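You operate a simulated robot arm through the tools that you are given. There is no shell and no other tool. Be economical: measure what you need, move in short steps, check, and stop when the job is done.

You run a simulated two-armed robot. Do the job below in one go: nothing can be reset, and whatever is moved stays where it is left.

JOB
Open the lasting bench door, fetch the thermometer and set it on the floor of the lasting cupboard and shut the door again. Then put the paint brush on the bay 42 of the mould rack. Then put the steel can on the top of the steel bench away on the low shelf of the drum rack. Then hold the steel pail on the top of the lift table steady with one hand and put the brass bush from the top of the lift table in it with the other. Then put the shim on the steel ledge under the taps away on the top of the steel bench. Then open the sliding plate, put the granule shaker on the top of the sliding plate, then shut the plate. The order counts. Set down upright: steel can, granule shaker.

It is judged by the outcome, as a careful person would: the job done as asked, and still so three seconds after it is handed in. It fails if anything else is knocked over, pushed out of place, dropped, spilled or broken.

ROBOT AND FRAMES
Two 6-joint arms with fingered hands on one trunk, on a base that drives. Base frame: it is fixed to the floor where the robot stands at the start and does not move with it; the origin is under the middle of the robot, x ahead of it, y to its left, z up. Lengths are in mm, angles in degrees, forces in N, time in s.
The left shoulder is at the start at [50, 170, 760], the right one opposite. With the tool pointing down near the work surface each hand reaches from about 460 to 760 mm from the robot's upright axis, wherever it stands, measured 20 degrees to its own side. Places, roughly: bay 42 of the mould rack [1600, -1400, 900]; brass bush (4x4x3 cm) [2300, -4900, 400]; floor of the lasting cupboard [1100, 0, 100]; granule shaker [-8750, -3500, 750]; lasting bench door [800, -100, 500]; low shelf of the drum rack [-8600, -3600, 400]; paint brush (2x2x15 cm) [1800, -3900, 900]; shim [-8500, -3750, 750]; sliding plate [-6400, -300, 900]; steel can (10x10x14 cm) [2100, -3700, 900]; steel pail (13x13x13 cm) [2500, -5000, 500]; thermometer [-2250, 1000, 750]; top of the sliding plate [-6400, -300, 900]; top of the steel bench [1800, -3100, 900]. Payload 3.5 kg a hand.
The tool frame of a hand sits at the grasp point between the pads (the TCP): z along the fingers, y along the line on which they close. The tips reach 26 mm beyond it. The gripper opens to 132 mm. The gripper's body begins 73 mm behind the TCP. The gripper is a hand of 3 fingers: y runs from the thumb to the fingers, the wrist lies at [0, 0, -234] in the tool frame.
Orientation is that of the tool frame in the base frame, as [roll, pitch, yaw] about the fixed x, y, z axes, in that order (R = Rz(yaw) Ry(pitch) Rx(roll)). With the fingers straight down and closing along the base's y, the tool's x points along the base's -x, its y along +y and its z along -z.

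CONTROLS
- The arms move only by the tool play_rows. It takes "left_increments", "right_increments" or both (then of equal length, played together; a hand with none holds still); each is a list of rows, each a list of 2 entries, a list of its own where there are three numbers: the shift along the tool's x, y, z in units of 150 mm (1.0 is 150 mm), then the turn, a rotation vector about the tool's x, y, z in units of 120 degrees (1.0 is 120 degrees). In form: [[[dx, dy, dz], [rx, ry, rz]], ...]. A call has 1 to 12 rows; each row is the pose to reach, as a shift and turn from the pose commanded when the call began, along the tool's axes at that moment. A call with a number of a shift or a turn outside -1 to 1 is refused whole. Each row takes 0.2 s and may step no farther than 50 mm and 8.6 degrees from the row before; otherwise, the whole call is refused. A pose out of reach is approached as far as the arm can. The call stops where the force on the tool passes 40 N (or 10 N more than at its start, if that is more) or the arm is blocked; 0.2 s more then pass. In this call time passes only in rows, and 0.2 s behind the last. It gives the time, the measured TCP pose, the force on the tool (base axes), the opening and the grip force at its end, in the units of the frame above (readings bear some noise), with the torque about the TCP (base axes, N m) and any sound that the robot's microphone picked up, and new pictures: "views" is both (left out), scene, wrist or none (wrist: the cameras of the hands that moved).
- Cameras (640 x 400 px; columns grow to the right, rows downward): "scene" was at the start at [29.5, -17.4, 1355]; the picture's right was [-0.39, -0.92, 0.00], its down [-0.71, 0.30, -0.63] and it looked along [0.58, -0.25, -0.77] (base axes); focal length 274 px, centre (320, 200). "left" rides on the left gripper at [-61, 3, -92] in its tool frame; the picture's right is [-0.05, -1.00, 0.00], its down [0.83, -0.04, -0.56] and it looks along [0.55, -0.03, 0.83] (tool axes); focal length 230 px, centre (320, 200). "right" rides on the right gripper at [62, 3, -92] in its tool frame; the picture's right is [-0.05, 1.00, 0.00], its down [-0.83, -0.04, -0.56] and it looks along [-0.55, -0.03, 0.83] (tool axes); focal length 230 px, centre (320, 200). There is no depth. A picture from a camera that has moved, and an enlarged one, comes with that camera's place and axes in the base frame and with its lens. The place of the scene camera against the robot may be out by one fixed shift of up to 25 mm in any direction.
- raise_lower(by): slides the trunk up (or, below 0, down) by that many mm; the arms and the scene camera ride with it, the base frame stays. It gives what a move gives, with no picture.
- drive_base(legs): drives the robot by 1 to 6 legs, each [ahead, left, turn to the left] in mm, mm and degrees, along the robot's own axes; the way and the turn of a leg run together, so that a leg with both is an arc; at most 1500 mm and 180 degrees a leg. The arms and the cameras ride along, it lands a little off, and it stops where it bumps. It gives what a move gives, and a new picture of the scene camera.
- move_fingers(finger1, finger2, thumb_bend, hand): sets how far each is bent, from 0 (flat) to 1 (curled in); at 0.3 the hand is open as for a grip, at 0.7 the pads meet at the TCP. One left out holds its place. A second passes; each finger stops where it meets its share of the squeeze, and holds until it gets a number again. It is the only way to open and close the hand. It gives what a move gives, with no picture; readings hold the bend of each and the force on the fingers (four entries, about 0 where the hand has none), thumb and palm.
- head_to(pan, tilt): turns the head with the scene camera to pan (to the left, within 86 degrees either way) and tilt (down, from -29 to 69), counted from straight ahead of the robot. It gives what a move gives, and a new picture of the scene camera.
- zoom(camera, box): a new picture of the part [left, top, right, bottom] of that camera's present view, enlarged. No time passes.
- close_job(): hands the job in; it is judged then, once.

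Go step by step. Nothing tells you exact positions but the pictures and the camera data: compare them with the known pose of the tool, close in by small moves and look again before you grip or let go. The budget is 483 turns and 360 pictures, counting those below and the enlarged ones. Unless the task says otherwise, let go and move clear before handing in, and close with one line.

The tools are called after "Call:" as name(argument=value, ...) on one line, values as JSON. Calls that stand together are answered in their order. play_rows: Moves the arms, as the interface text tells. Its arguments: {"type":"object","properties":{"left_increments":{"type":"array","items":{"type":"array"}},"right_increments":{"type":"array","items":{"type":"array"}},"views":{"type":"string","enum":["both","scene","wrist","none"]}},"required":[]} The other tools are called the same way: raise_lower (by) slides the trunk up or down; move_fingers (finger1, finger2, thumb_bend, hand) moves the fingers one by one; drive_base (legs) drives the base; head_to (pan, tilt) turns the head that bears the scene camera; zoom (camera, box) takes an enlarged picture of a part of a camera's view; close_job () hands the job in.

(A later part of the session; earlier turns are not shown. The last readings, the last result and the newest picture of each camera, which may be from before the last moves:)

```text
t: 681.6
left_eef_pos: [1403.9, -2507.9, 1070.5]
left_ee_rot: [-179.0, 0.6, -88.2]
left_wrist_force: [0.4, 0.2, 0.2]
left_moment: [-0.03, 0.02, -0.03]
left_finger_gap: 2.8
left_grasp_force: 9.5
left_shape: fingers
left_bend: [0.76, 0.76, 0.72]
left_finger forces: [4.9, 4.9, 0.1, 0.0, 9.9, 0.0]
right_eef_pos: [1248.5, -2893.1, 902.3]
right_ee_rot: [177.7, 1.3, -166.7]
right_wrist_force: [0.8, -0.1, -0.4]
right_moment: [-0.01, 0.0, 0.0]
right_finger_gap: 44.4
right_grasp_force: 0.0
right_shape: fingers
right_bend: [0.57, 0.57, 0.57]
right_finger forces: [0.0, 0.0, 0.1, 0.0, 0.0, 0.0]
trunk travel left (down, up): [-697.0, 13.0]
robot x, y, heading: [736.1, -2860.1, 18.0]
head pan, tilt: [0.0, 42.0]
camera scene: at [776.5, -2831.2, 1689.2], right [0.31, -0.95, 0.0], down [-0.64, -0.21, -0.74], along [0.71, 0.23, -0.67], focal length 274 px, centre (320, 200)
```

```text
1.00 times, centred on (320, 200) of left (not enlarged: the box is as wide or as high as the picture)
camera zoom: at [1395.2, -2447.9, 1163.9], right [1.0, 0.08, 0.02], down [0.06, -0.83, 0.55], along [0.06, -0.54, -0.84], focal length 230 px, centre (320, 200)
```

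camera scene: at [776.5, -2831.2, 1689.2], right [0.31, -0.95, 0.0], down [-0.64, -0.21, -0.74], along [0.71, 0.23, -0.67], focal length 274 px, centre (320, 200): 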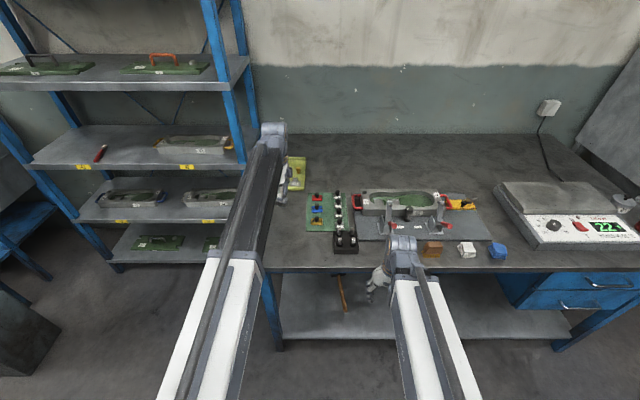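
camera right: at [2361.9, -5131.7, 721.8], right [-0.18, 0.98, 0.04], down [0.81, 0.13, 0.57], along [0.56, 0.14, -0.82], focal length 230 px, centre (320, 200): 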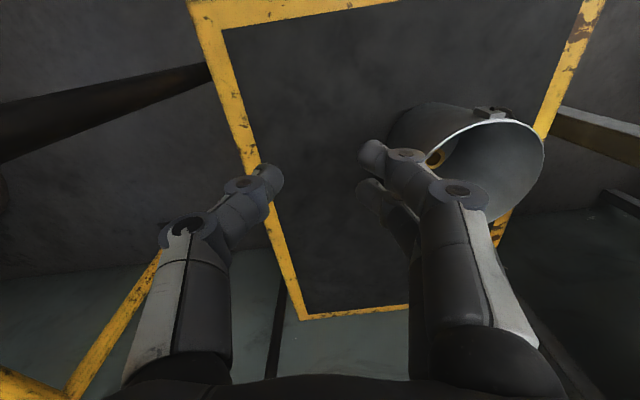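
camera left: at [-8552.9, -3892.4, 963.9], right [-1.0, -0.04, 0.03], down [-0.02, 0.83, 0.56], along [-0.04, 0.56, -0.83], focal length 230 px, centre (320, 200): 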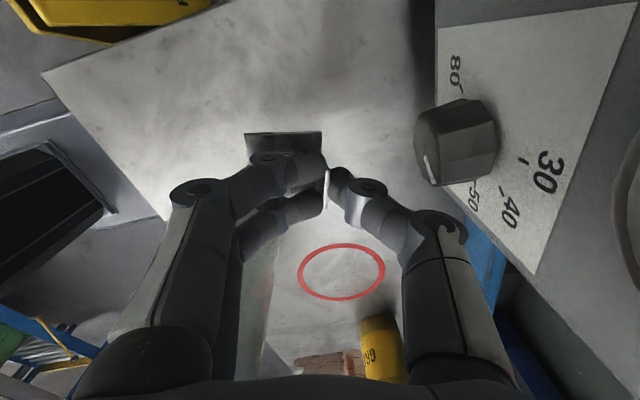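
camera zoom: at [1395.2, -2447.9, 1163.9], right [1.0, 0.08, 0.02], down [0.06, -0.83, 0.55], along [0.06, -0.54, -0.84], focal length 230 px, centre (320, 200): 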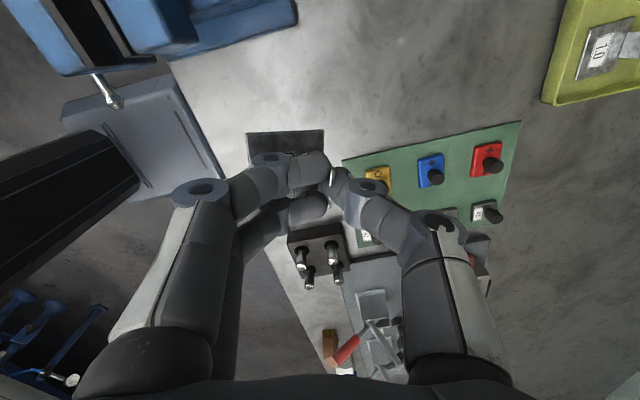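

Below the hand is free bench. Shift a touch toward the vise, lower the trunk, then lower gently.

Call:
play_rows(left_increments=[[[-0.12, 0, 0], [0, 0, 0]]], views="none")

Call:
raise_lower(by=-150)

Call:
play_rows(left_increments=[[[0, 0, 0.04], [0, 0, 0]], [[0, 0, 0.08], [0, 0, 0]], [[0, 0, 0.12], [0, 0, 0]], [[0, 0, 0.16], [0, 0, 0]], [[0, 0, 0.2], [0, 0, 0]]], views="wrist")

```text
t: 682.0
left_eef_pos: [1398.5, -2491.7, 1070.3]
left_ee_rot: [-178.9, 0.6, -88.2]
left_wrist_force: [-0.3, 0.1, -0.5]
left_moment: [0.01, -0.01, -0.04]
left_finger_gap: 2.8
left_grasp_force: 9.7
left_shape: fingers
left_bend: [0.76, 0.76, 0.72]
left_finger forces: [4.8, 4.9, 0.1, 0.0, 9.9, 0.0]
right_eef_pos: [1250.0, -2891.8, 902.3]
right_ee_rot: [177.6, 1.3, -166.7]
right_wrist_force: [0.0, -0.1, 0.0]
right_moment: [-0.03, 0.04, -0.03]
right_finger_gap: 44.1
right_grasp_force: 0.1
right_shape: fingers
right_bend: [0.57, 0.57, 0.57]
right_finger forces: [0.0, 0.0, 0.1, 0.0, 0.1, 0.1]
trunk travel left (down, up): [-697.0, 13.0]
robot x, y, heading: [737.4, -2858.4, 17.8]
head pan, tilt: [0.0, 42.0]
```

```text
t: 683.7
left_eef_pos: [1398.6, -2491.9, 921.2]
left_ee_rot: [-179.0, 0.6, -88.2]
left_wrist_force: [0.1, 0.0, 0.1]
left_moment: [-0.01, -0.03, 0.0]
left_finger_gap: 2.7
left_grasp_force: 10.2
left_shape: fingers
left_bend: [0.76, 0.76, 0.72]
left_finger forces: [4.9, 4.9, 0.0, 0.0, 9.9, 0.1]
right_eef_pos: [1248.2, -2893.2, 753.6]
right_ee_rot: [177.7, 1.3, -166.7]
right_wrist_force: [-0.8, -0.3, 0.6]
right_moment: [-0.02, -0.01, -0.02]
right_finger_gap: 44.5
right_grasp_force: 0.1
right_shape: fingers
right_bend: [0.57, 0.57, 0.57]
right_finger forces: [0.1, 0.0, 0.0, 0.0, 0.1, 0.0]
trunk travel left (down, up): [-547.0, 163.0]
robot x, y, heading: [733.5, -2857.5, 18.1]
head pan, tilt: [0.0, 42.0]
```

```text
t: 684.9
left_eef_pos: [1397.7, -2490.5, 896.2]
left_ee_rot: [-178.6, 0.8, -88.2]
left_wrist_force: [-3.4, 0.5, 31.2]
left_moment: [-0.02, -0.11, 0.0]
left_finger_gap: 3.4
left_grasp_force: 25.4
left_shape: fingers
left_bend: [0.78, 0.78, 0.73]
left_finger forces: [12.0, 12.5, 0.1, 0.0, 25.3, 0.1]
right_eef_pos: [1248.0, -2893.6, 753.8]
right_ee_rot: [177.5, 1.3, -166.7]
right_wrist_force: [-0.9, -0.6, -0.2]
right_moment: [0.01, 0.01, -0.01]
right_finger_gap: 44.4
right_grasp_force: 0.1
right_shape: fingers
right_bend: [0.57, 0.57, 0.57]
right_finger forces: [0.0, 0.0, 0.0, 0.0, 0.1, 0.0]
trunk travel left (down, up): [-547.0, 163.0]
robot x, y, heading: [733.5, -2860.0, 17.8]
head pan, tilt: [0.0, 42.0]
camera left: at [1390.0, -2431.6, 989.3], right [1.0, 0.08, 0.02], down [0.06, -0.84, 0.54], along [0.07, -0.54, -0.84], focal length 230 px, centre (320, 200)
```

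left: 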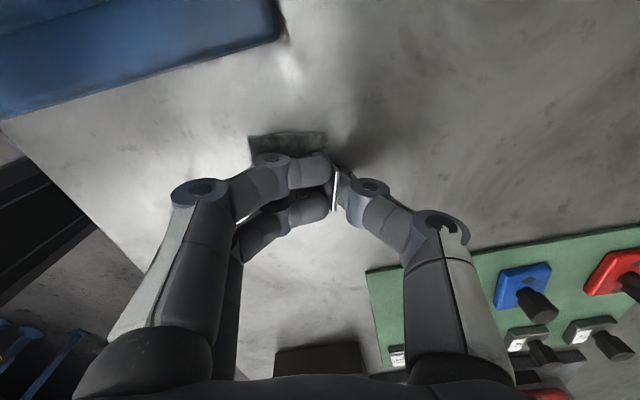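

Touching the bench. Ease and release.

Call:
play_rows(left_increments=[[[0, 0, -0.03], [0, 0, 0]]], views="none")

Call:
move_fingers(hand="left", finger1=0.62, finger2=0.62, thumb_bend=0.6)

Call:
play_rows(left_increments=[[[0, 0, -0.1], [0, 0, 0]], [[0, 0, -0.3], [0, 0, 0]], [[0, 0, -0.6], [0, 0, 0]], [[0, 0, -0.9], [0, 0, 0]]], views="wrist")

```text
t: 685.3
left_eef_pos: [1399.0, -2491.3, 897.5]
left_ee_rot: [-179.0, 0.8, -88.2]
left_wrist_force: [-3.3, 3.3, 17.8]
left_moment: [0.04, -0.02, 0.03]
left_finger_gap: 3.7
left_grasp_force: 18.3
left_shape: fingers
left_bend: [0.78, 0.78, 0.73]
left_finger forces: [9.6, 9.9, 0.1, 0.1, 17.2, 0.1]
right_eef_pos: [1248.7, -2891.6, 754.0]
right_ee_rot: [177.6, 1.3, -166.6]
right_wrist_force: [0.2, -0.2, 0.8]
right_moment: [0.0, 0.0, 0.04]
right_finger_gap: 44.4
right_grasp_force: 0.1
right_shape: fingers
right_bend: [0.57, 0.57, 0.57]
right_finger forces: [0.0, 0.0, 0.0, 0.1, 0.0, 0.0]
trunk travel left (down, up): [-547.0, 163.0]
robot x, y, heading: [734.7, -2859.4, 17.7]
head pan, tilt: [0.0, 42.0]
```

```text
t: 686.3
left_eef_pos: [1399.1, -2491.9, 899.3]
left_ee_rot: [-178.8, 0.7, -88.3]
left_wrist_force: [1.5, 3.4, 35.1]
left_moment: [0.02, -0.06, -0.01]
left_finger_gap: 13.5
left_grasp_force: 17.4
left_shape: fingers
left_bend: [0.71, 0.71, 0.64]
left_finger forces: [12.2, 12.5, 0.0, 0.0, 10.8, 0.0]
right_eef_pos: [1247.5, -2893.0, 754.4]
right_ee_rot: [177.4, 1.4, -166.7]
right_wrist_force: [0.6, 0.5, -0.1]
right_moment: [-0.03, -0.02, 0.03]
right_finger_gap: 44.4
right_grasp_force: 0.0
right_shape: fingers
right_bend: [0.57, 0.57, 0.57]
right_finger forces: [0.0, 0.0, 0.0, 0.0, 0.0, 0.1]
trunk travel left (down, up): [-547.0, 163.0]
robot x, y, heading: [738.3, -2858.4, 17.8]
head pan, tilt: [0.0, 42.0]
```

```text
t: 687.3
left_eef_pos: [1377.0, -2497.5, 1026.8]
left_ee_rot: [-178.9, 0.7, -88.3]
left_wrist_force: [0.4, 0.0, -0.2]
left_moment: [0.01, -0.04, 0.01]
left_finger_gap: 31.3
left_grasp_force: 0.1
left_shape: fingers
left_bend: [0.62, 0.62, 0.6]
left_finger forces: [0.0, 0.1, 0.0, 0.0, 0.0, 0.1]
left hand out of reach, approached as far as the arm can: row 3, 4
right_eef_pos: [1249.3, -2892.6, 753.1]
right_ee_rot: [177.6, 1.3, -166.8]
right_wrist_force: [0.1, -0.6, -0.6]
right_moment: [-0.02, -0.02, 0.0]
right_finger_gap: 44.4
right_grasp_force: 0.1
right_shape: fingers
right_bend: [0.57, 0.57, 0.57]
right_finger forces: [0.1, 0.0, 0.0, 0.0, 0.1, 0.1]
trunk travel left (down, up): [-547.0, 163.0]
robot x, y, heading: [734.6, -2860.6, 17.6]
head pan, tilt: [0.0, 42.0]
camera left: at [1370.1, -2438.3, 1120.0], right [1.0, 0.08, 0.02], down [0.06, -0.84, 0.55], along [0.06, -0.54, -0.84], focal length 230 px, centre (320, 200)
```

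left: 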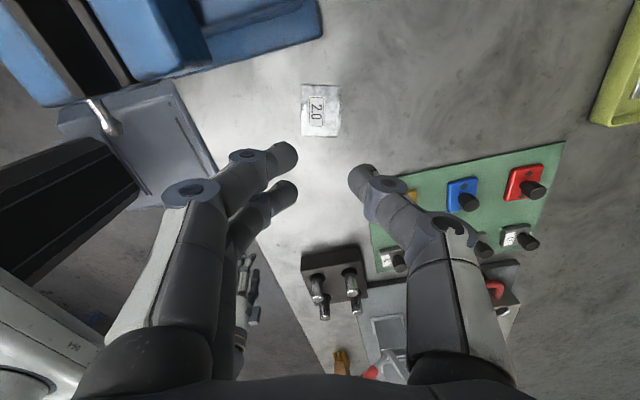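

The shim rests on the steel bench. Unwind the left wrist, then drive to the sliding plate bench.

Call:
play_rows(left_increments=[[[0, 0, 0], [0, 0, 0.07]], [[0, 0, 0], [0, 0, 0.14]], [[0, 0, 0], [0, 0, 0.21]], [[0, 0, 0], [0, 0, 0.28]], [[0, 0, 0], [0, 0, 0.35]], [[0, 0, 0], [0, 0, 0.42]], [[0, 0, 0], [0, 0, 0.49]], [[0, 0, 0], [0, 0, 0.56]], [[0, 0, 0], [0, 0, 0.62]]], views="none")

Call:
drive_base(legs=[[-80, 0, 0], [0, 0, 89.8], [1500, 0, 0], [1500, 0, 0], [480, 0, 0]])

```text
t: 689.3
left_eef_pos: [1377.5, -2497.3, 1024.5]
left_ee_rot: [179.7, 1.2, -162.8]
left_wrist_force: [-0.3, -0.6, -0.3]
left_moment: [-0.01, -0.01, 0.01]
left_finger_gap: 31.5
left_grasp_force: 0.0
left_shape: fingers
left_bend: [0.62, 0.62, 0.6]
left_finger forces: [0.1, 0.0, 0.1, 0.1, 0.0, 0.0]
right_eef_pos: [1249.0, -2893.8, 752.6]
right_ee_rot: [177.6, 1.2, -166.6]
right_wrist_force: [0.4, 0.5, 0.1]
right_moment: [-0.02, 0.0, 0.02]
right_finger_gap: 44.5
right_grasp_force: 0.0
right_shape: fingers
right_bend: [0.57, 0.57, 0.57]
right_finger forces: [0.1, 0.0, 0.0, 0.1, 0.0, 0.0]
trunk travel left (down, up): [-547.0, 163.0]
robot x, y, heading: [734.5, -2858.1, 18.0]
head pan, tilt: [0.0, 42.0]
```

```text
t: 707.4
left_eef_pos: [-702.1, 466.0, 1025.5]
left_ee_rot: [179.7, 1.3, -68.6]
left_wrist_force: [-0.1, -0.2, -0.1]
left_moment: [-0.02, 0.03, -0.03]
left_finger_gap: 31.5
left_grasp_force: 0.0
left_shape: fingers
left_bend: [0.62, 0.62, 0.6]
left_finger forces: [0.1, 0.0, 0.1, 0.0, 0.0, 0.0]
right_eef_pos: [-298.4, 363.9, 753.1]
right_ee_rot: [177.6, 1.3, -72.5]
right_wrist_force: [0.1, -0.6, 1.0]
right_moment: [0.01, -0.01, 0.01]
right_finger_gap: 44.4
right_grasp_force: 0.0
right_shape: fingers
right_bend: [0.57, 0.57, 0.57]
right_finger forces: [0.0, 0.0, 0.0, 0.0, 0.0, 0.1]
trunk travel left (down, up): [-547.0, 163.0]
robot x, y, heading: [-302.1, -149.4, 111.8]
head pan, tilt: [0.0, 42.0]
stopped in leg 4: the robot was blocked; the commanded pose is now the measured one
camera scene: at [-314.5, -96.7, 1539.2], right [0.93, 0.37, 0.0], down [0.25, -0.62, -0.74], along [-0.28, 0.69, -0.67], focal length 274 px, centre (320, 200)
```

scene: 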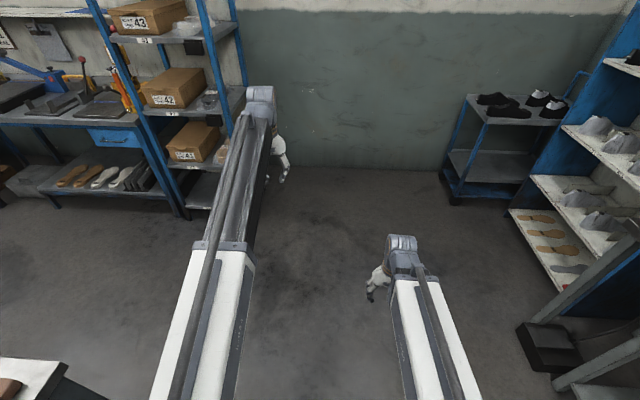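

Blocked at the bin again; sidestep right and continue.

Call:
drive_base(legs=[[-40, -260, 0], [0, 0, -4.2], [900, 0, 0], [0, 0, 90], [1500, 0, 0]])

```text
t: 724.9
left_eef_pos: [-2417.0, 15.1, 1025.0]
left_ee_rot: [179.7, 1.3, 14.6]
left_wrist_force: [-0.8, 0.0, -0.4]
left_moment: [0.0, -0.01, 0.0]
left_finger_gap: 31.4
left_grasp_force: 0.1
left_shape: fingers
left_bend: [0.62, 0.62, 0.6]
left_finger forces: [0.0, 0.0, 0.1, 0.1, 0.1, 0.1]
right_eef_pos: [-2266.1, 402.8, 751.8]
right_ee_rot: [177.6, 1.3, 10.5]
right_wrist_force: [0.3, -0.4, -0.1]
right_moment: [-0.02, 0.0, 0.0]
right_finger_gap: 44.3
right_grasp_force: 0.0
right_shape: fingers
right_bend: [0.57, 0.57, 0.57]
right_finger forces: [0.0, 0.0, 0.0, 0.1, 0.1, 0.0]
trunk travel left (down, up): [-547.0, 163.0]
robot x, y, heading: [-1754.6, 345.0, -165.1]
head pan, tilt: [0.0, 42.0]
camera scene: at [-1799.1, 344.2, 1539.2], right [-0.26, 0.97, 0.0], down [0.65, 0.17, -0.74], along [-0.72, -0.19, -0.67], focal length 274 px, centre (320, 200)
```

scene: 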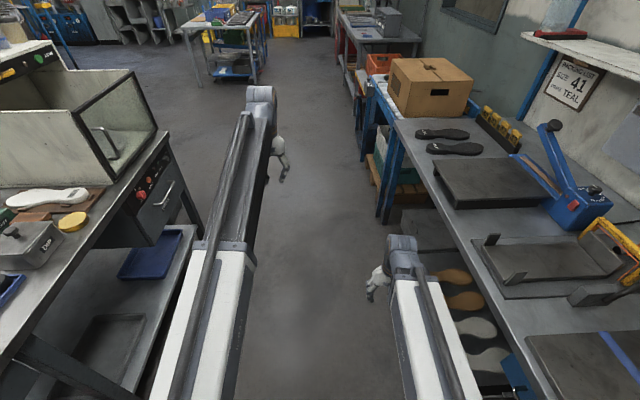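

Call:
drive_base(legs=[[0, 120, 2.7], [1500, 0, 0], [1500, 0, 0], [800, 0, 0]])

Call:
head_to(pan=-40, tilt=25)

```text
t: 744.2
left_eef_pos: [-5975.5, -1366.1, 1024.8]
left_ee_rot: [179.7, 1.4, 19.1]
left_wrist_force: [0.7, -0.3, -0.1]
left_moment: [0.0, -0.01, 0.06]
left_finger_gap: 31.5
left_grasp_force: 0.0
left_shape: fingers
left_bend: [0.62, 0.62, 0.6]
left_finger forces: [0.0, 0.0, 0.0, 0.0, 0.0, 0.0]
right_eef_pos: [-5856.9, -967.7, 752.3]
right_ee_rot: [177.6, 1.3, 15.0]
right_wrist_force: [0.4, 0.4, 0.4]
right_moment: [0.0, -0.01, 0.03]
right_finger_gap: 44.2
right_grasp_force: 0.0
right_shape: fingers
right_bend: [0.57, 0.57, 0.57]
right_finger forces: [0.0, 0.0, 0.1, 0.0, 0.0, 0.0]
trunk travel left (down, up): [-547.0, 163.0]
robot x, y, heading: [-5342.0, -987.0, -160.5]
head pan, tilt: [0.0, 42.0]
camera scene: at [-5385.3, -989.7, 1539.1], right [-0.34, 0.94, 0.0], down [0.63, 0.22, -0.74], along [-0.7, -0.25, -0.67], focal length 274 px, centre (320, 200)
```

scene: 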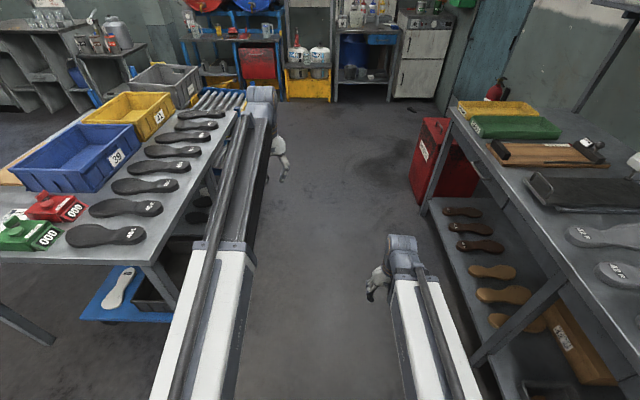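

```text
t: 745.2
left_eef_pos: [-5975.0, -1365.1, 1025.8]
left_ee_rot: [179.7, 1.2, 19.0]
left_wrist_force: [0.1, -0.6, -0.4]
left_moment: [0.01, 0.0, 0.01]
left_finger_gap: 31.3
left_grasp_force: 0.0
left_shape: fingers
left_bend: [0.62, 0.62, 0.6]
left_finger forces: [0.0, 0.1, 0.0, 0.0, 0.0, 0.0]
right_eef_pos: [-5857.1, -967.9, 752.3]
right_ee_rot: [177.5, 1.3, 14.9]
right_wrist_force: [-0.5, -0.6, 0.1]
right_moment: [0.01, 0.0, 0.01]
right_finger_gap: 44.2
right_grasp_force: 0.1
right_shape: fingers
right_bend: [0.57, 0.57, 0.57]
right_finger forces: [0.1, 0.0, 0.0, 0.1, 0.1, 0.1]
trunk travel left (down, up): [-547.0, 163.0]
robot x, y, heading: [-5342.7, -986.1, -160.3]
head pan, tilt: [-40.0, 25.0]
camera scene: at [-5392.8, -929.6, 1565.4], right [0.35, 0.94, 0.0], down [0.4, -0.15, -0.91], along [-0.85, 0.32, -0.42], focal length 274 px, centre (320, 200)
```

scene: 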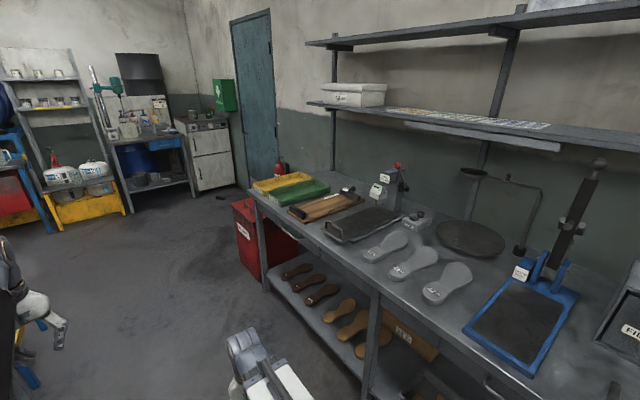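

Call:
zoom(camera="scene", box=[290, 150, 450, 260])

```text
3.64 times, centred on (370, 205) of scene
camera zoom: at [-5392.8, -929.6, 1565.4], right [0.35, 0.94, 0.0], down [0.4, -0.15, -0.91], along [-0.85, 0.32, -0.42], focal length 998 px, centre (138, 182)
```

zoom: 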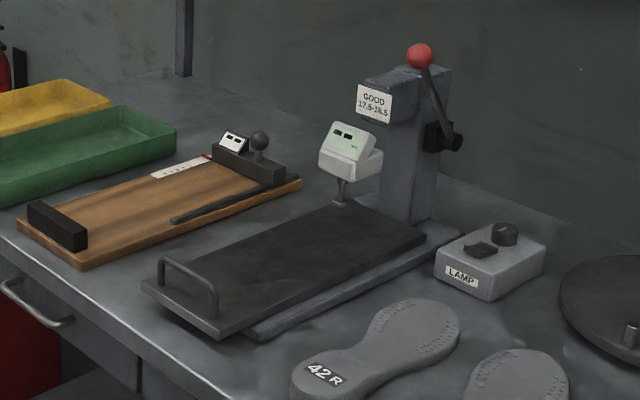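

The sliding plate is the dark plate with an arched handle at the front, under the gauge head. I'll turn to face that bench and come in front of it.

Call:
drive_base(legs=[[0, 0, -92], [0, 800, 0]])

Call:
head_to(pan=0, tilt=38)

```text
t: 753.5
left_eef_pos: [-6457.5, -571.0, 1026.5]
left_ee_rot: [179.7, 1.4, -73.7]
left_wrist_force: [0.3, 0.1, -0.1]
left_moment: [-0.02, -0.01, 0.01]
left_finger_gap: 31.4
left_grasp_force: 0.0
left_shape: fingers
left_bend: [0.62, 0.62, 0.6]
left_finger forces: [0.0, 0.0, 0.0, 0.0, 0.1, 0.1]
right_eef_pos: [-6065.5, -707.8, 752.4]
right_ee_rot: [177.6, 1.2, -77.9]
right_wrist_force: [-0.5, -0.3, 0.2]
right_moment: [0.03, 0.02, 0.01]
right_finger_gap: 44.2
right_grasp_force: 0.1
right_shape: fingers
right_bend: [0.57, 0.57, 0.57]
right_finger forces: [0.0, 0.0, 0.1, 0.1, 0.0, 0.0]
trunk travel left (down, up): [-547.0, 163.0]
robot x, y, heading: [-6107.4, -1224.4, 106.9]
head pan, tilt: [-40.0, 25.0]
camera scene: at [-6062.7, -1160.9, 1565.4], right [0.92, -0.39, 0.0], down [-0.17, -0.39, -0.91], along [0.36, 0.83, -0.42], focal length 274 px, centre (320, 200)
```

scene: 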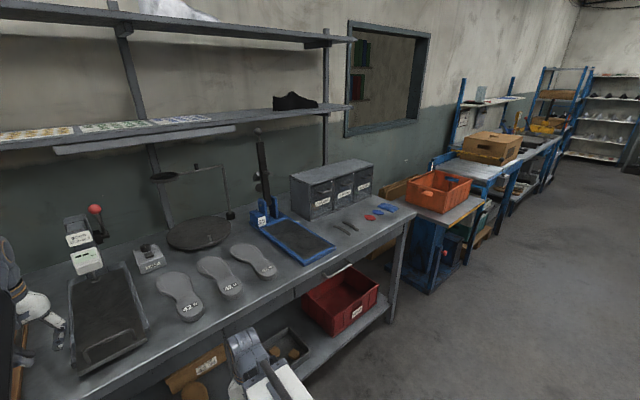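

```text
t: 754.5
left_eef_pos: [-6457.8, -571.7, 1026.6]
left_ee_rot: [179.7, 1.2, -73.8]
left_wrist_force: [-0.6, -0.6, -0.1]
left_moment: [0.01, -0.03, -0.04]
left_finger_gap: 31.4
left_grasp_force: 0.1
left_shape: fingers
left_bend: [0.62, 0.62, 0.6]
left_finger forces: [0.1, 0.1, 0.0, 0.0, 0.0, 0.1]
right_eef_pos: [-6065.9, -707.4, 752.2]
right_ee_rot: [177.6, 1.3, -78.0]
right_wrist_force: [0.1, 0.6, -1.0]
right_moment: [-0.02, 0.04, -0.01]
right_finger_gap: 44.3
right_grasp_force: 0.0
right_shape: fingers
right_bend: [0.57, 0.57, 0.57]
right_finger forces: [0.1, 0.0, 0.0, 0.1, 0.0, 0.0]
trunk travel left (down, up): [-547.0, 163.0]
robot x, y, heading: [-6107.0, -1218.4, 106.9]
head pan, tilt: [0.0, 38.0]
camera scene: at [-6123.8, -1163.0, 1545.1], right [0.96, 0.29, 0.0], down [0.18, -0.59, -0.79], along [-0.23, 0.75, -0.62], focal length 274 px, centre (320, 200)
```

scene: 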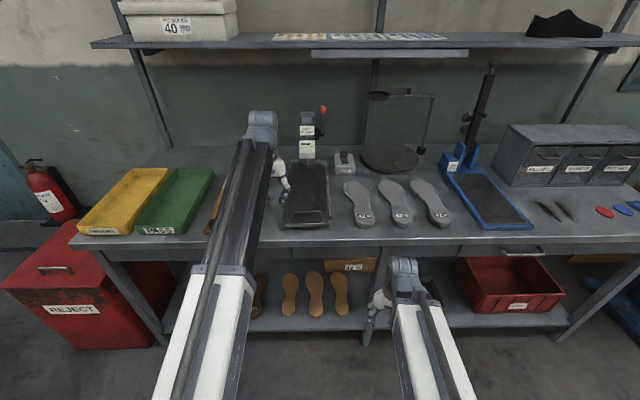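

The handle is ahead, about (-6380, -495). Drive closer and shift the left hand over it.

Call:
drive_base(legs=[[85, 0, 0.6]])

Call:
play_rows(left_increments=[[[0, -0.3, 0], [0, 0, 0]], [[0, -0.6, 0], [0, 0, 0]]], views="wrist")

```text
t: 755.6
left_eef_pos: [-6490.7, -495.0, 1024.8]
left_ee_rot: [179.7, 1.3, -73.0]
left_wrist_force: [0.6, 0.1, 0.3]
left_moment: [-0.01, -0.02, 0.05]
left_finger_gap: 31.1
left_grasp_force: 0.1
left_shape: fingers
left_bend: [0.62, 0.62, 0.6]
left_finger forces: [0.0, 0.1, 0.1, 0.0, 0.0, 0.1]
right_eef_pos: [-6097.5, -626.3, 751.7]
right_ee_rot: [177.6, 1.2, -77.1]
right_wrist_force: [0.2, 0.1, -0.2]
right_moment: [0.0, -0.03, 0.01]
right_finger_gap: 44.3
right_grasp_force: 0.0
right_shape: fingers
right_bend: [0.57, 0.57, 0.57]
right_finger forces: [0.1, 0.0, 0.0, 0.0, 0.1, 0.0]
trunk travel left (down, up): [-547.0, 163.0]
robot x, y, heading: [-6136.4, -1141.0, 107.7]
head pan, tilt: [0.0, 38.0]
camera scene: at [-6149.4, -1082.5, 1545.0], right [0.95, 0.3, 0.0], down [0.19, -0.59, -0.79], along [-0.24, 0.75, -0.62], focal length 274 px, centre (320, 200)
```

scene: 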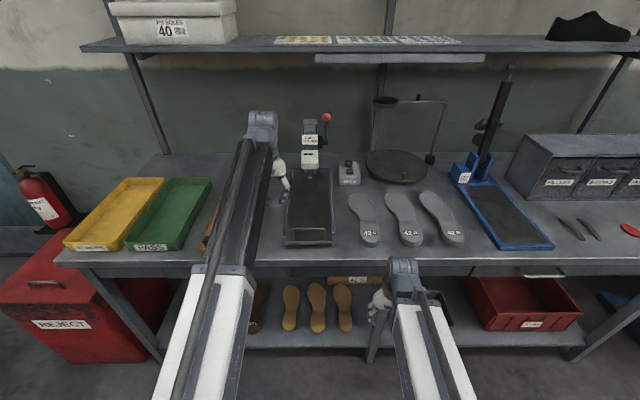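

```text
t: 756.2
left_eef_pos: [-6403.8, -477.0, 1023.4]
left_ee_rot: [179.7, 1.4, -73.0]
left_wrist_force: [-1.0, 0.6, 0.1]
left_moment: [-0.04, 0.05, 0.03]
left_finger_gap: 31.2
left_grasp_force: 0.0
left_shape: fingers
left_bend: [0.62, 0.62, 0.6]
left_finger forces: [0.0, 0.1, 0.1, 0.0, 0.0, 0.0]
left hand out of reach, approached as far as the arm can: row 2
right_eef_pos: [-6096.4, -628.3, 751.6]
right_ee_rot: [177.4, 1.3, -77.2]
right_wrist_force: [-0.6, 0.9, -0.5]
right_moment: [0.0, 0.01, -0.03]
right_finger_gap: 44.2
right_grasp_force: 0.1
right_shape: fingers
right_bend: [0.57, 0.57, 0.57]
right_finger forces: [0.1, 0.0, 0.1, 0.0, 0.1, 0.0]
trunk travel left (down, up): [-547.0, 163.0]
robot x, y, heading: [-6133.7, -1141.9, 107.4]
head pan, tilt: [0.0, 38.0]
camera left: at [-6424.6, -421.5, 1117.7], right [0.94, 0.34, 0.0], down [0.29, -0.79, 0.53], along [0.18, -0.5, -0.85], focal length 230 px, centre (320, 200)
```

left: 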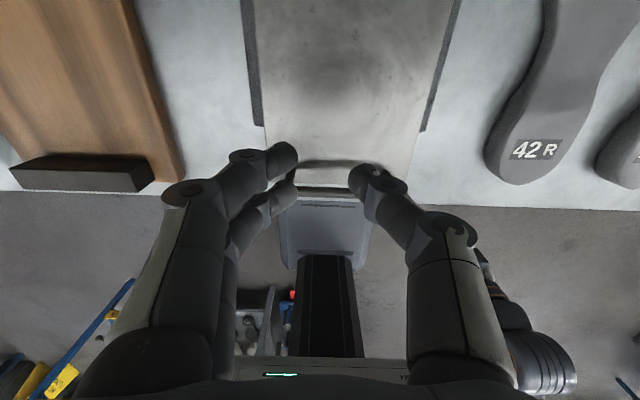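

The handle bar is about 15 mm this side of the hand. Close the fingers, move 30 mm further forward and lower behind the bar.

Call:
move_fingers(hand="left", finger1=0.7, finger2=0.7, thumb_bend=0.7)

Call:
drive_base(legs=[[30, -12, 0]])

Call:
play_rows(left_increments=[[[0, 0, 0.15], [0, 0, 0]], [[0, 0, 0.3], [0, 0, 0]], [[0, 0, 0.4], [0, 0, 0]], [[0, 0, 0.45], [0, 0, 0]], [[0, 0, 0.5], [0, 0, 0]]], views="wrist")

```text
t: 757.2
left_eef_pos: [-6403.3, -476.2, 1023.3]
left_ee_rot: [179.7, 1.4, -73.0]
left_wrist_force: [-0.5, 0.9, 0.5]
left_moment: [-0.01, 0.0, 0.01]
left_finger_gap: 6.2
left_grasp_force: 0.1
left_shape: fingers
left_bend: [0.7, 0.7, 0.7]
left_finger forces: [0.0, 0.1, 0.0, 0.0, 0.0, 0.0]
right_eef_pos: [-6095.3, -628.0, 751.5]
right_ee_rot: [177.6, 1.3, -77.1]
right_wrist_force: [-0.7, 0.3, -0.8]
right_moment: [-0.01, -0.01, -0.01]
right_finger_gap: 44.1
right_grasp_force: 0.0
right_shape: fingers
right_bend: [0.57, 0.57, 0.57]
right_finger forces: [0.1, 0.1, 0.0, 0.0, 0.0, 0.0]
trunk travel left (down, up): [-547.0, 163.0]
robot x, y, heading: [-6134.4, -1141.4, 107.7]
head pan, tilt: [0.0, 38.0]
```

```text
t: 758.1
left_eef_pos: [-6402.1, -442.8, 1022.7]
left_ee_rot: [179.7, 1.4, -73.2]
left_wrist_force: [-0.1, -1.3, 0.0]
left_moment: [-0.01, 0.0, -0.01]
left_finger_gap: 6.1
left_grasp_force: 0.0
left_shape: fingers
left_bend: [0.7, 0.7, 0.7]
left_finger forces: [0.0, 0.0, 0.1, 0.0, 0.0, 0.0]
right_eef_pos: [-6094.2, -594.6, 752.5]
right_ee_rot: [177.6, 1.2, -77.0]
right_wrist_force: [0.0, 0.2, 0.2]
right_moment: [0.01, -0.01, 0.02]
right_finger_gap: 44.6
right_grasp_force: 0.1
right_shape: fingers
right_bend: [0.57, 0.57, 0.57]
right_finger forces: [0.1, 0.1, 0.0, 0.1, 0.0, 0.1]
trunk travel left (down, up): [-547.0, 163.0]
robot x, y, heading: [-6131.8, -1107.1, 107.5]
head pan, tilt: [0.0, 38.0]
camera scene: at [-6146.9, -1050.2, 1545.0], right [0.95, 0.3, 0.0], down [0.19, -0.59, -0.79], along [-0.24, 0.75, -0.62], focal length 274 px, centre (320, 200)
```

scene: 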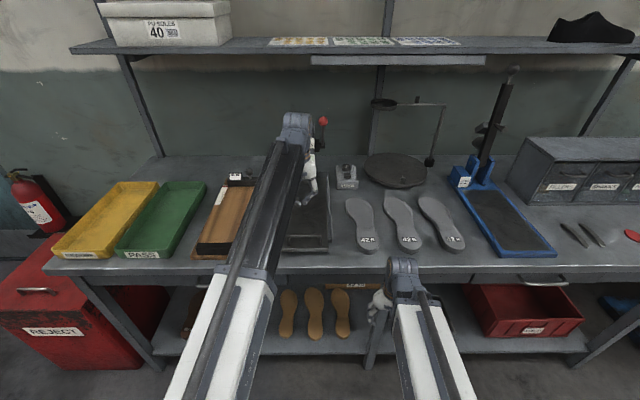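

```text
t: 759.3
left_eef_pos: [-6402.2, -442.2, 949.4]
left_ee_rot: [179.7, 1.4, -73.1]
left_wrist_force: [1.2, -0.1, 0.5]
left_moment: [-0.01, -0.01, 0.01]
left_finger_gap: 6.1
left_grasp_force: 0.1
left_shape: fingers
left_bend: [0.7, 0.7, 0.7]
left_finger forces: [0.0, 0.1, 0.1, 0.0, 0.0, 0.0]
right_eef_pos: [-6093.7, -594.6, 751.3]
right_ee_rot: [177.6, 1.3, -77.2]
right_wrist_force: [0.1, 1.2, 0.4]
right_moment: [0.03, -0.02, -0.02]
right_finger_gap: 44.5
right_grasp_force: 0.0
right_shape: fingers
right_bend: [0.57, 0.57, 0.57]
right_finger forces: [0.0, 0.1, 0.1, 0.1, 0.0, 0.0]
trunk travel left (down, up): [-547.0, 163.0]
robot x, y, heading: [-6131.9, -1108.3, 107.3]
head pan, tilt: [0.0, 38.0]
camera left: at [-6422.3, -387.1, 1042.7], right [0.94, 0.34, 0.0], down [0.29, -0.79, 0.53], along [0.18, -0.5, -0.85], focal length 230 px, centre (320, 200)
```

left: 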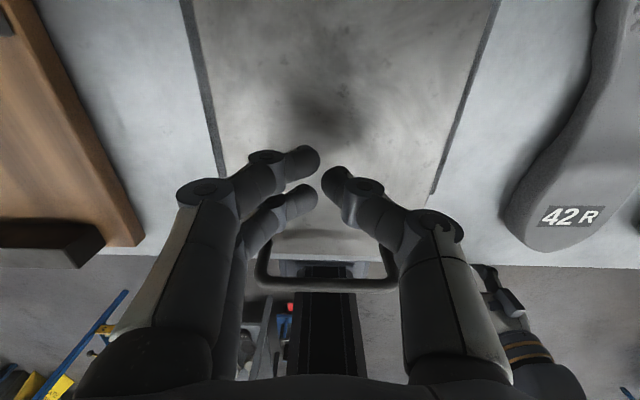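

The fingers are behind the bar and below its top. Pull the plate out by driving back.

Call:
drive_base(legs=[[-230, 0, 0]])

Call:
zoom(camera="left", box=[0, 0, 640, 400])

```text
t: 761.0
left_eef_pos: [-6329.9, -667.0, 947.7]
left_ee_rot: [179.7, 1.4, -73.0]
left_wrist_force: [0.6, -0.1, 0.0]
left_moment: [-0.02, 0.01, 0.0]
left_finger_gap: 6.1
left_grasp_force: 0.0
left_shape: fingers
left_bend: [0.7, 0.7, 0.7]
left_finger forces: [0.0, 0.1, 0.0, 0.0, 0.0, 0.0]
right_eef_pos: [-6021.8, -819.6, 752.3]
right_ee_rot: [177.6, 1.3, -77.2]
right_wrist_force: [0.3, -0.8, -0.4]
right_moment: [0.0, 0.02, 0.03]
right_finger_gap: 44.5
right_grasp_force: 0.0
right_shape: fingers
right_bend: [0.57, 0.57, 0.57]
right_finger forces: [0.0, 0.1, 0.0, 0.0, 0.0, 0.0]
trunk travel left (down, up): [-547.0, 163.0]
robot x, y, heading: [-6062.1, -1327.8, 107.5]
head pan, tilt: [0.0, 38.0]
camera scene: at [-6076.0, -1275.1, 1545.1], right [0.95, 0.3, 0.0], down [0.18, -0.59, -0.79], along [-0.24, 0.75, -0.62], focal length 274 px, centre (320, 200)
```

scene: 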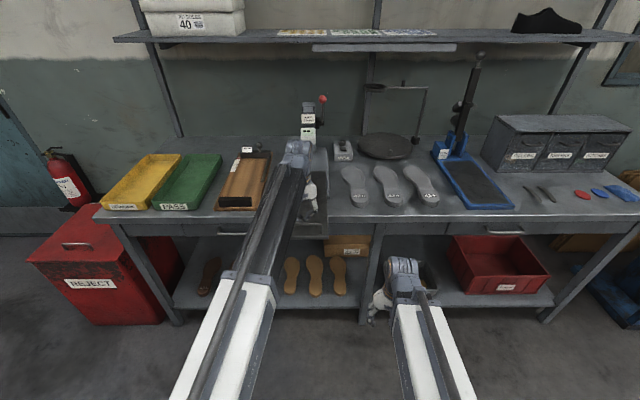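

```text
1.00 times, centred on (320, 200) of left (not enlarged: the box is as wide or as high as the picture)
camera zoom: at [-6351.0, -611.2, 1043.3], right [0.94, 0.34, 0.0], down [0.29, -0.79, 0.53], along [0.18, -0.5, -0.85], focal length 230 px, centre (320, 200)
```

zoom: 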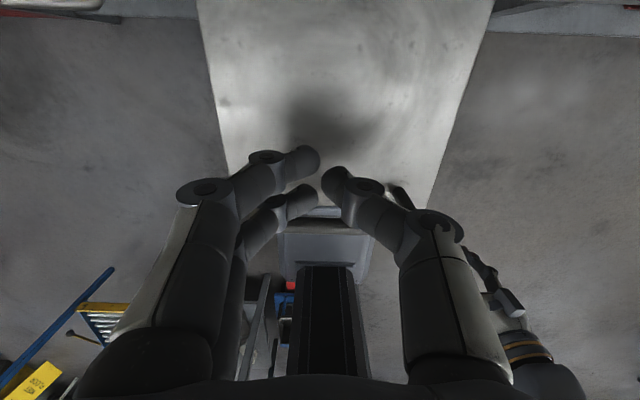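

The plate slides out freely, about 200 mm so far. Pull a bit more to find its stop.

Call:
drive_base(legs=[[-80, 0, 0]])

Call:
head_to(pan=6, tilt=45)

```text
t: 761.9
left_eef_pos: [-6323.7, -687.3, 948.9]
left_ee_rot: [179.8, 3.2, -73.2]
left_wrist_force: [-2.9, 8.5, -2.4]
left_moment: [0.16, 0.01, -0.1]
left_finger_gap: 6.1
left_grasp_force: 4.1
left_shape: fingers
left_bend: [0.7, 0.69, 0.7]
left_finger forces: [0.0, 8.4, 0.0, 0.0, 0.0, 0.0]
right_eef_pos: [-6013.2, -848.6, 752.5]
right_ee_rot: [177.5, 1.4, -77.1]
right_wrist_force: [0.2, 1.5, 0.1]
right_moment: [0.02, -0.01, -0.04]
right_finger_gap: 44.5
right_grasp_force: 0.1
right_shape: fingers
right_bend: [0.57, 0.57, 0.57]
right_finger forces: [0.0, 0.0, 0.1, 0.1, 0.1, 0.0]
trunk travel left (down, up): [-547.0, 163.0]
robot x, y, heading: [-6050.3, -1361.1, 107.5]
head pan, tilt: [0.0, 38.0]
stopped in leg 1: the force on the tool passed its limit at 75 N (the readings are from after the stop); the commanded pose is now the measured one
camera scene: at [-6066.8, -1304.6, 1545.1], right [0.95, 0.3, 0.0], down [0.19, -0.59, -0.79], along [-0.24, 0.75, -0.62], focal length 274 px, centre (320, 200)
```

scene: 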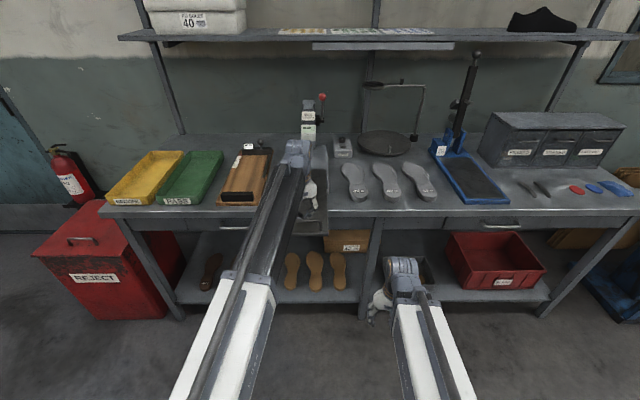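

```text
t: 762.6
left_eef_pos: [-6323.5, -687.5, 949.2]
left_ee_rot: [179.8, 3.0, -73.2]
left_wrist_force: [-3.0, 10.7, -1.5]
left_moment: [0.2, 0.02, -0.16]
left_finger_gap: 5.9
left_grasp_force: 5.4
left_shape: fingers
left_bend: [0.7, 0.69, 0.7]
left_finger forces: [0.0, 10.6, 0.1, 0.0, 0.0, 0.0]
right_eef_pos: [-6013.6, -849.2, 752.1]
right_ee_rot: [177.5, 1.2, -77.2]
right_wrist_force: [-0.4, -0.6, 0.6]
right_moment: [-0.01, -0.01, 0.03]
right_finger_gap: 44.2
right_grasp_force: 0.2
right_shape: fingers
right_bend: [0.57, 0.57, 0.57]
right_finger forces: [0.0, 0.0, 0.1, 0.1, 0.0, 0.0]
trunk travel left (down, up): [-547.0, 163.0]
robot x, y, heading: [-6053.3, -1362.8, 107.4]
head pan, tilt: [6.0, 45.0]
camera scene: at [-6073.4, -1311.6, 1534.8], right [0.92, 0.4, 0.0], down [0.28, -0.65, -0.71], along [-0.28, 0.65, -0.71], focal length 274 px, centre (320, 200)
```

scene: 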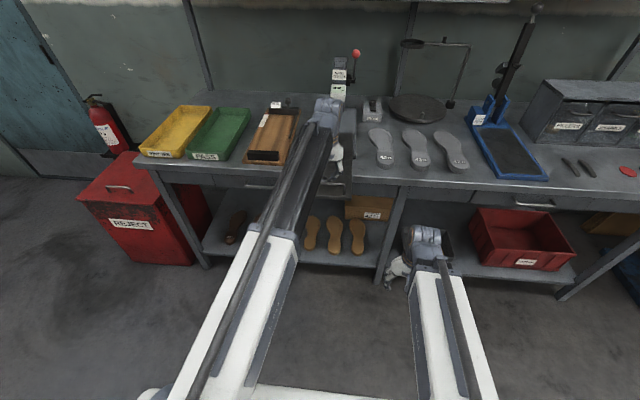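

The plate is fully open at its stop. Release pressure, lift the hand clear, and go for the shaker.

Call:
play_rows(left_increments=[[[-0.12, 0, 0], [0, 0.02, 0]], [[-0.12, 0, -0.3], [0, 0.02, 0]], [[-0.12, 0, -0.6], [0, 0.02, 0]], [[-0.12, 0, -0.85], [0, 0.02, 0]]], views="wrist")

Call:
drive_base(legs=[[-150, 0, 0]])

Call:
zoom(camera="scene", box=[220, 80, 460, 240])

```text
t: 763.6
left_eef_pos: [-6321.9, -713.3, 1066.2]
left_ee_rot: [179.8, 0.8, -73.1]
left_wrist_force: [-0.3, -0.6, -0.6]
left_moment: [-0.03, 0.01, 0.0]
left_finger_gap: 6.1
left_grasp_force: 0.1
left_shape: fingers
left_bend: [0.7, 0.7, 0.7]
left_finger forces: [0.1, 0.0, 0.0, 0.1, 0.1, 0.0]
left hand out of reach, approached as far as the arm can: row 1, 2, 3, 4
right_eef_pos: [-6013.4, -850.0, 752.1]
right_ee_rot: [177.6, 1.2, -77.2]
right_wrist_force: [0.9, 0.4, 0.3]
right_moment: [-0.02, 0.01, -0.01]
right_finger_gap: 44.3
right_grasp_force: 0.0
right_shape: fingers
right_bend: [0.57, 0.57, 0.57]
right_finger forces: [0.1, 0.1, 0.0, 0.1, 0.0, 0.1]
trunk travel left (down, up): [-547.0, 163.0]
robot x, y, heading: [-6053.6, -1362.3, 107.7]
head pan, tilt: [6.0, 45.0]
camera left: at [-6342.2, -659.0, 1159.1], right [0.94, 0.34, 0.0], down [0.28, -0.79, 0.54], along [0.18, -0.51, -0.84], focal length 230 px, centre (320, 200)
```

left: 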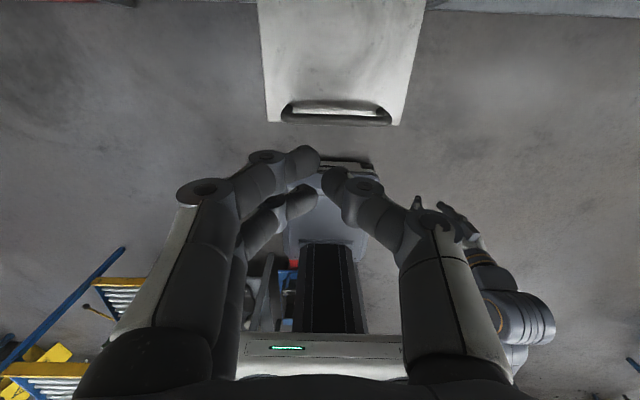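

```text
t: 764.9
left_eef_pos: [-6259.4, -801.2, 1066.1]
left_ee_rot: [179.9, 0.8, -75.4]
left_wrist_force: [-0.3, 0.2, 0.1]
left_moment: [-0.04, 0.0, 0.01]
left_finger_gap: 5.9
left_grasp_force: 0.0
left_shape: fingers
left_bend: [0.7, 0.7, 0.7]
left_finger forces: [0.1, 0.0, 0.0, 0.0, 0.0, 0.0]
right_eef_pos: [-5957.5, -946.2, 751.8]
right_ee_rot: [177.5, 1.4, -79.2]
right_wrist_force: [-0.5, 1.0, 0.0]
right_moment: [0.0, -0.01, -0.03]
right_finger_gap: 44.3
right_grasp_force: 0.1
right_shape: fingers
right_bend: [0.57, 0.57, 0.57]
right_finger forces: [0.0, 0.1, 0.0, 0.1, 0.0, 0.0]
trunk travel left (down, up): [-547.0, 163.0]
robot x, y, heading: [-6013.8, -1458.7, 105.4]
head pan, tilt: [6.0, 45.0]
stopped in leg 1: the robot was blocked; the commanded pose is now the measured one
camera scene: at [-6033.2, -1408.2, 1534.9], right [0.93, 0.37, 0.0], down [0.26, -0.66, -0.71], along [-0.26, 0.66, -0.71], focal length 274 px, centre (320, 200)
```

scene: 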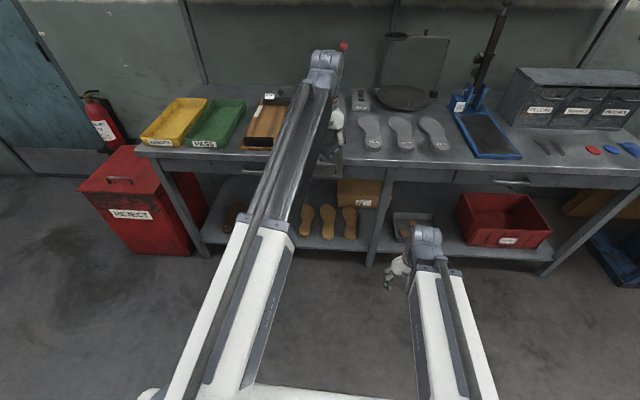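

```text
2.50 times, centred on (340, 160) of scene
camera zoom: at [-6033.2, -1408.2, 1534.9], right [0.93, 0.37, 0.0], down [0.26, -0.66, -0.71], along [-0.26, 0.66, -0.71], focal length 686 px, centre (270, 300)
```

zoom: 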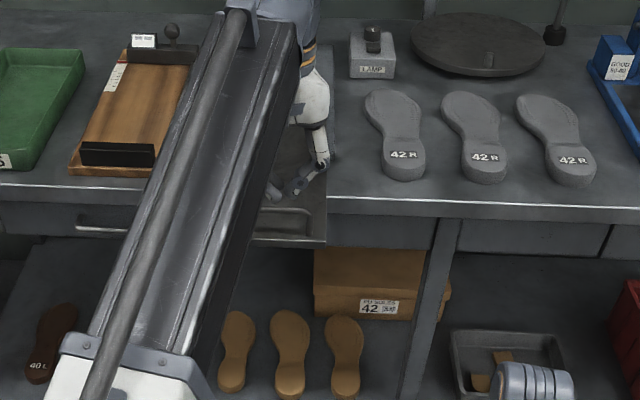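

The plate is open. Now fetch the granule shaker: turn toward the drum rack, and drive there.

Call:
drive_base(legs=[[0, 0, 92.2], [0, -150, 0], [1500, 0, 0], [400, 0, 0], [0, 1180, 0]])

Call:
head_to(pan=-8, tilt=38)

```text
t: 765.7
left_eef_pos: [-6263.0, -801.7, 1065.6]
left_ee_rot: [179.9, 0.7, -75.0]
left_wrist_force: [1.6, 0.7, 0.5]
left_moment: [0.0, 0.01, 0.02]
left_finger_gap: 5.9
left_grasp_force: 0.1
left_shape: fingers
left_bend: [0.7, 0.7, 0.7]
left_finger forces: [0.0, 0.0, 0.0, 0.0, 0.0, 0.0]
right_eef_pos: [-5960.4, -945.0, 752.6]
right_ee_rot: [177.5, 1.3, -78.9]
right_wrist_force: [0.6, -0.3, -0.5]
right_moment: [-0.01, 0.0, 0.02]
right_finger_gap: 44.2
right_grasp_force: 0.1
right_shape: fingers
right_bend: [0.57, 0.57, 0.57]
right_finger forces: [0.0, 0.0, 0.0, 0.0, 0.0, 0.0]
trunk travel left (down, up): [-547.0, 163.0]
robot x, y, heading: [-6012.7, -1461.2, 106.1]
head pan, tilt: [6.0, 45.0]
stopped in leg 1: the robot was blocked; the commanded pose is now the measured one
camera scene: at [-6033.7, -1407.0, 1534.8], right [0.93, 0.37, 0.0], down [0.26, -0.66, -0.71], along [-0.26, 0.66, -0.71], focal length 274 px, centre (320, 200)
```

scene: 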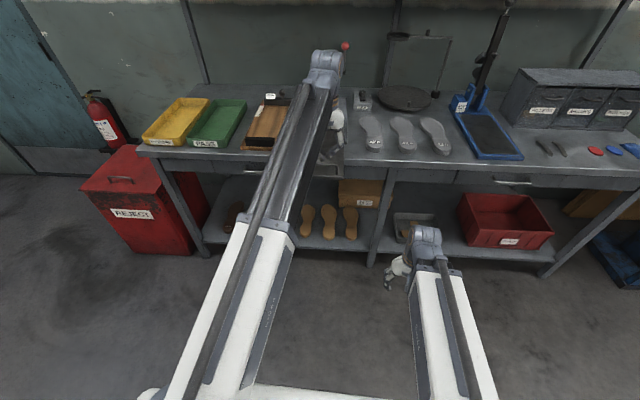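

```text
t: 766.5
left_eef_pos: [-6262.7, -800.5, 1065.7]
left_ee_rot: [179.8, 0.7, -75.1]
left_wrist_force: [-0.1, -0.3, 0.2]
left_moment: [0.0, 0.0, -0.02]
left_finger_gap: 5.7
left_grasp_force: 0.1
left_shape: fingers
left_bend: [0.7, 0.7, 0.7]
left_finger forces: [0.0, 0.1, 0.0, 0.0, 0.0, 0.1]
right_eef_pos: [-5959.4, -945.6, 753.4]
right_ee_rot: [177.6, 1.3, -78.9]
right_wrist_force: [-0.6, 0.2, -0.4]
right_moment: [0.04, -0.02, -0.01]
right_finger_gap: 44.3
right_grasp_force: 0.1
right_shape: fingers
right_bend: [0.57, 0.57, 0.57]
right_finger forces: [0.0, 0.0, 0.0, 0.0, 0.1, 0.1]
trunk travel left (down, up): [-547.0, 163.0]
robot x, y, heading: [-6013.8, -1452.0, 105.9]
head pan, tilt: [-8.0, 38.0]
camera scene: at [-6015.5, -1397.2, 1545.1], right [0.99, 0.14, 0.0], down [0.08, -0.61, -0.79], along [-0.11, 0.78, -0.62], focal length 274 px, centre (320, 200)
```

scene: 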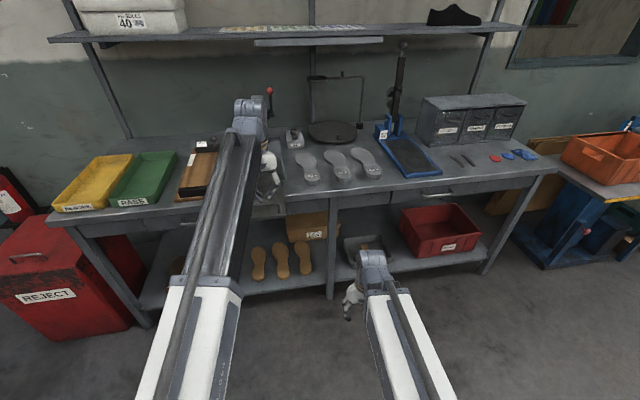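

Blocked by the cart behind. Move forward a little, then sideways left before turning.

Call:
drive_base(legs=[[70, 0, 0], [0, 1300, 1.5], [0, 0, 90]])

```text
t: 777.4
left_eef_pos: [-7932.8, -2006.6, 1065.2]
left_ee_rot: [179.9, 0.8, 15.0]
left_wrist_force: [-0.2, -0.2, -0.7]
left_moment: [-0.01, 0.0, 0.01]
left_finger_gap: 6.0
left_grasp_force: 0.1
left_shape: fingers
left_bend: [0.7, 0.7, 0.7]
left_finger forces: [0.1, 0.0, 0.0, 0.0, 0.0, 0.0]
right_eef_pos: [-7788.8, -1703.0, 752.0]
right_ee_rot: [177.5, 1.3, 11.1]
right_wrist_force: [-0.4, -0.1, -0.4]
right_moment: [0.01, -0.02, 0.05]
right_finger_gap: 44.1
right_grasp_force: 0.0
right_shape: fingers
right_bend: [0.57, 0.57, 0.57]
right_finger forces: [0.1, 0.0, 0.0, 0.1, 0.0, 0.2]
trunk travel left (down, up): [-547.0, 163.0]
robot x, y, heading: [-7275.6, -1762.6, -164.3]
head pan, tilt: [-8.0, 38.0]
camera scene: at [-7324.8, -1744.9, 1545.1], right [-0.14, 0.99, 0.0], down [0.61, 0.08, -0.79], along [-0.78, -0.11, -0.62], focal length 274 px, centre (320, 200)
```

scene: 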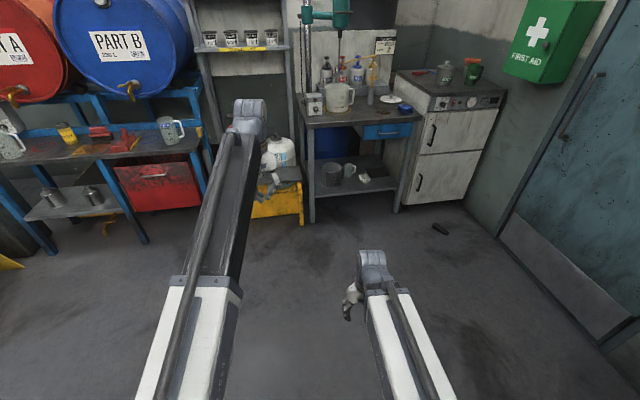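

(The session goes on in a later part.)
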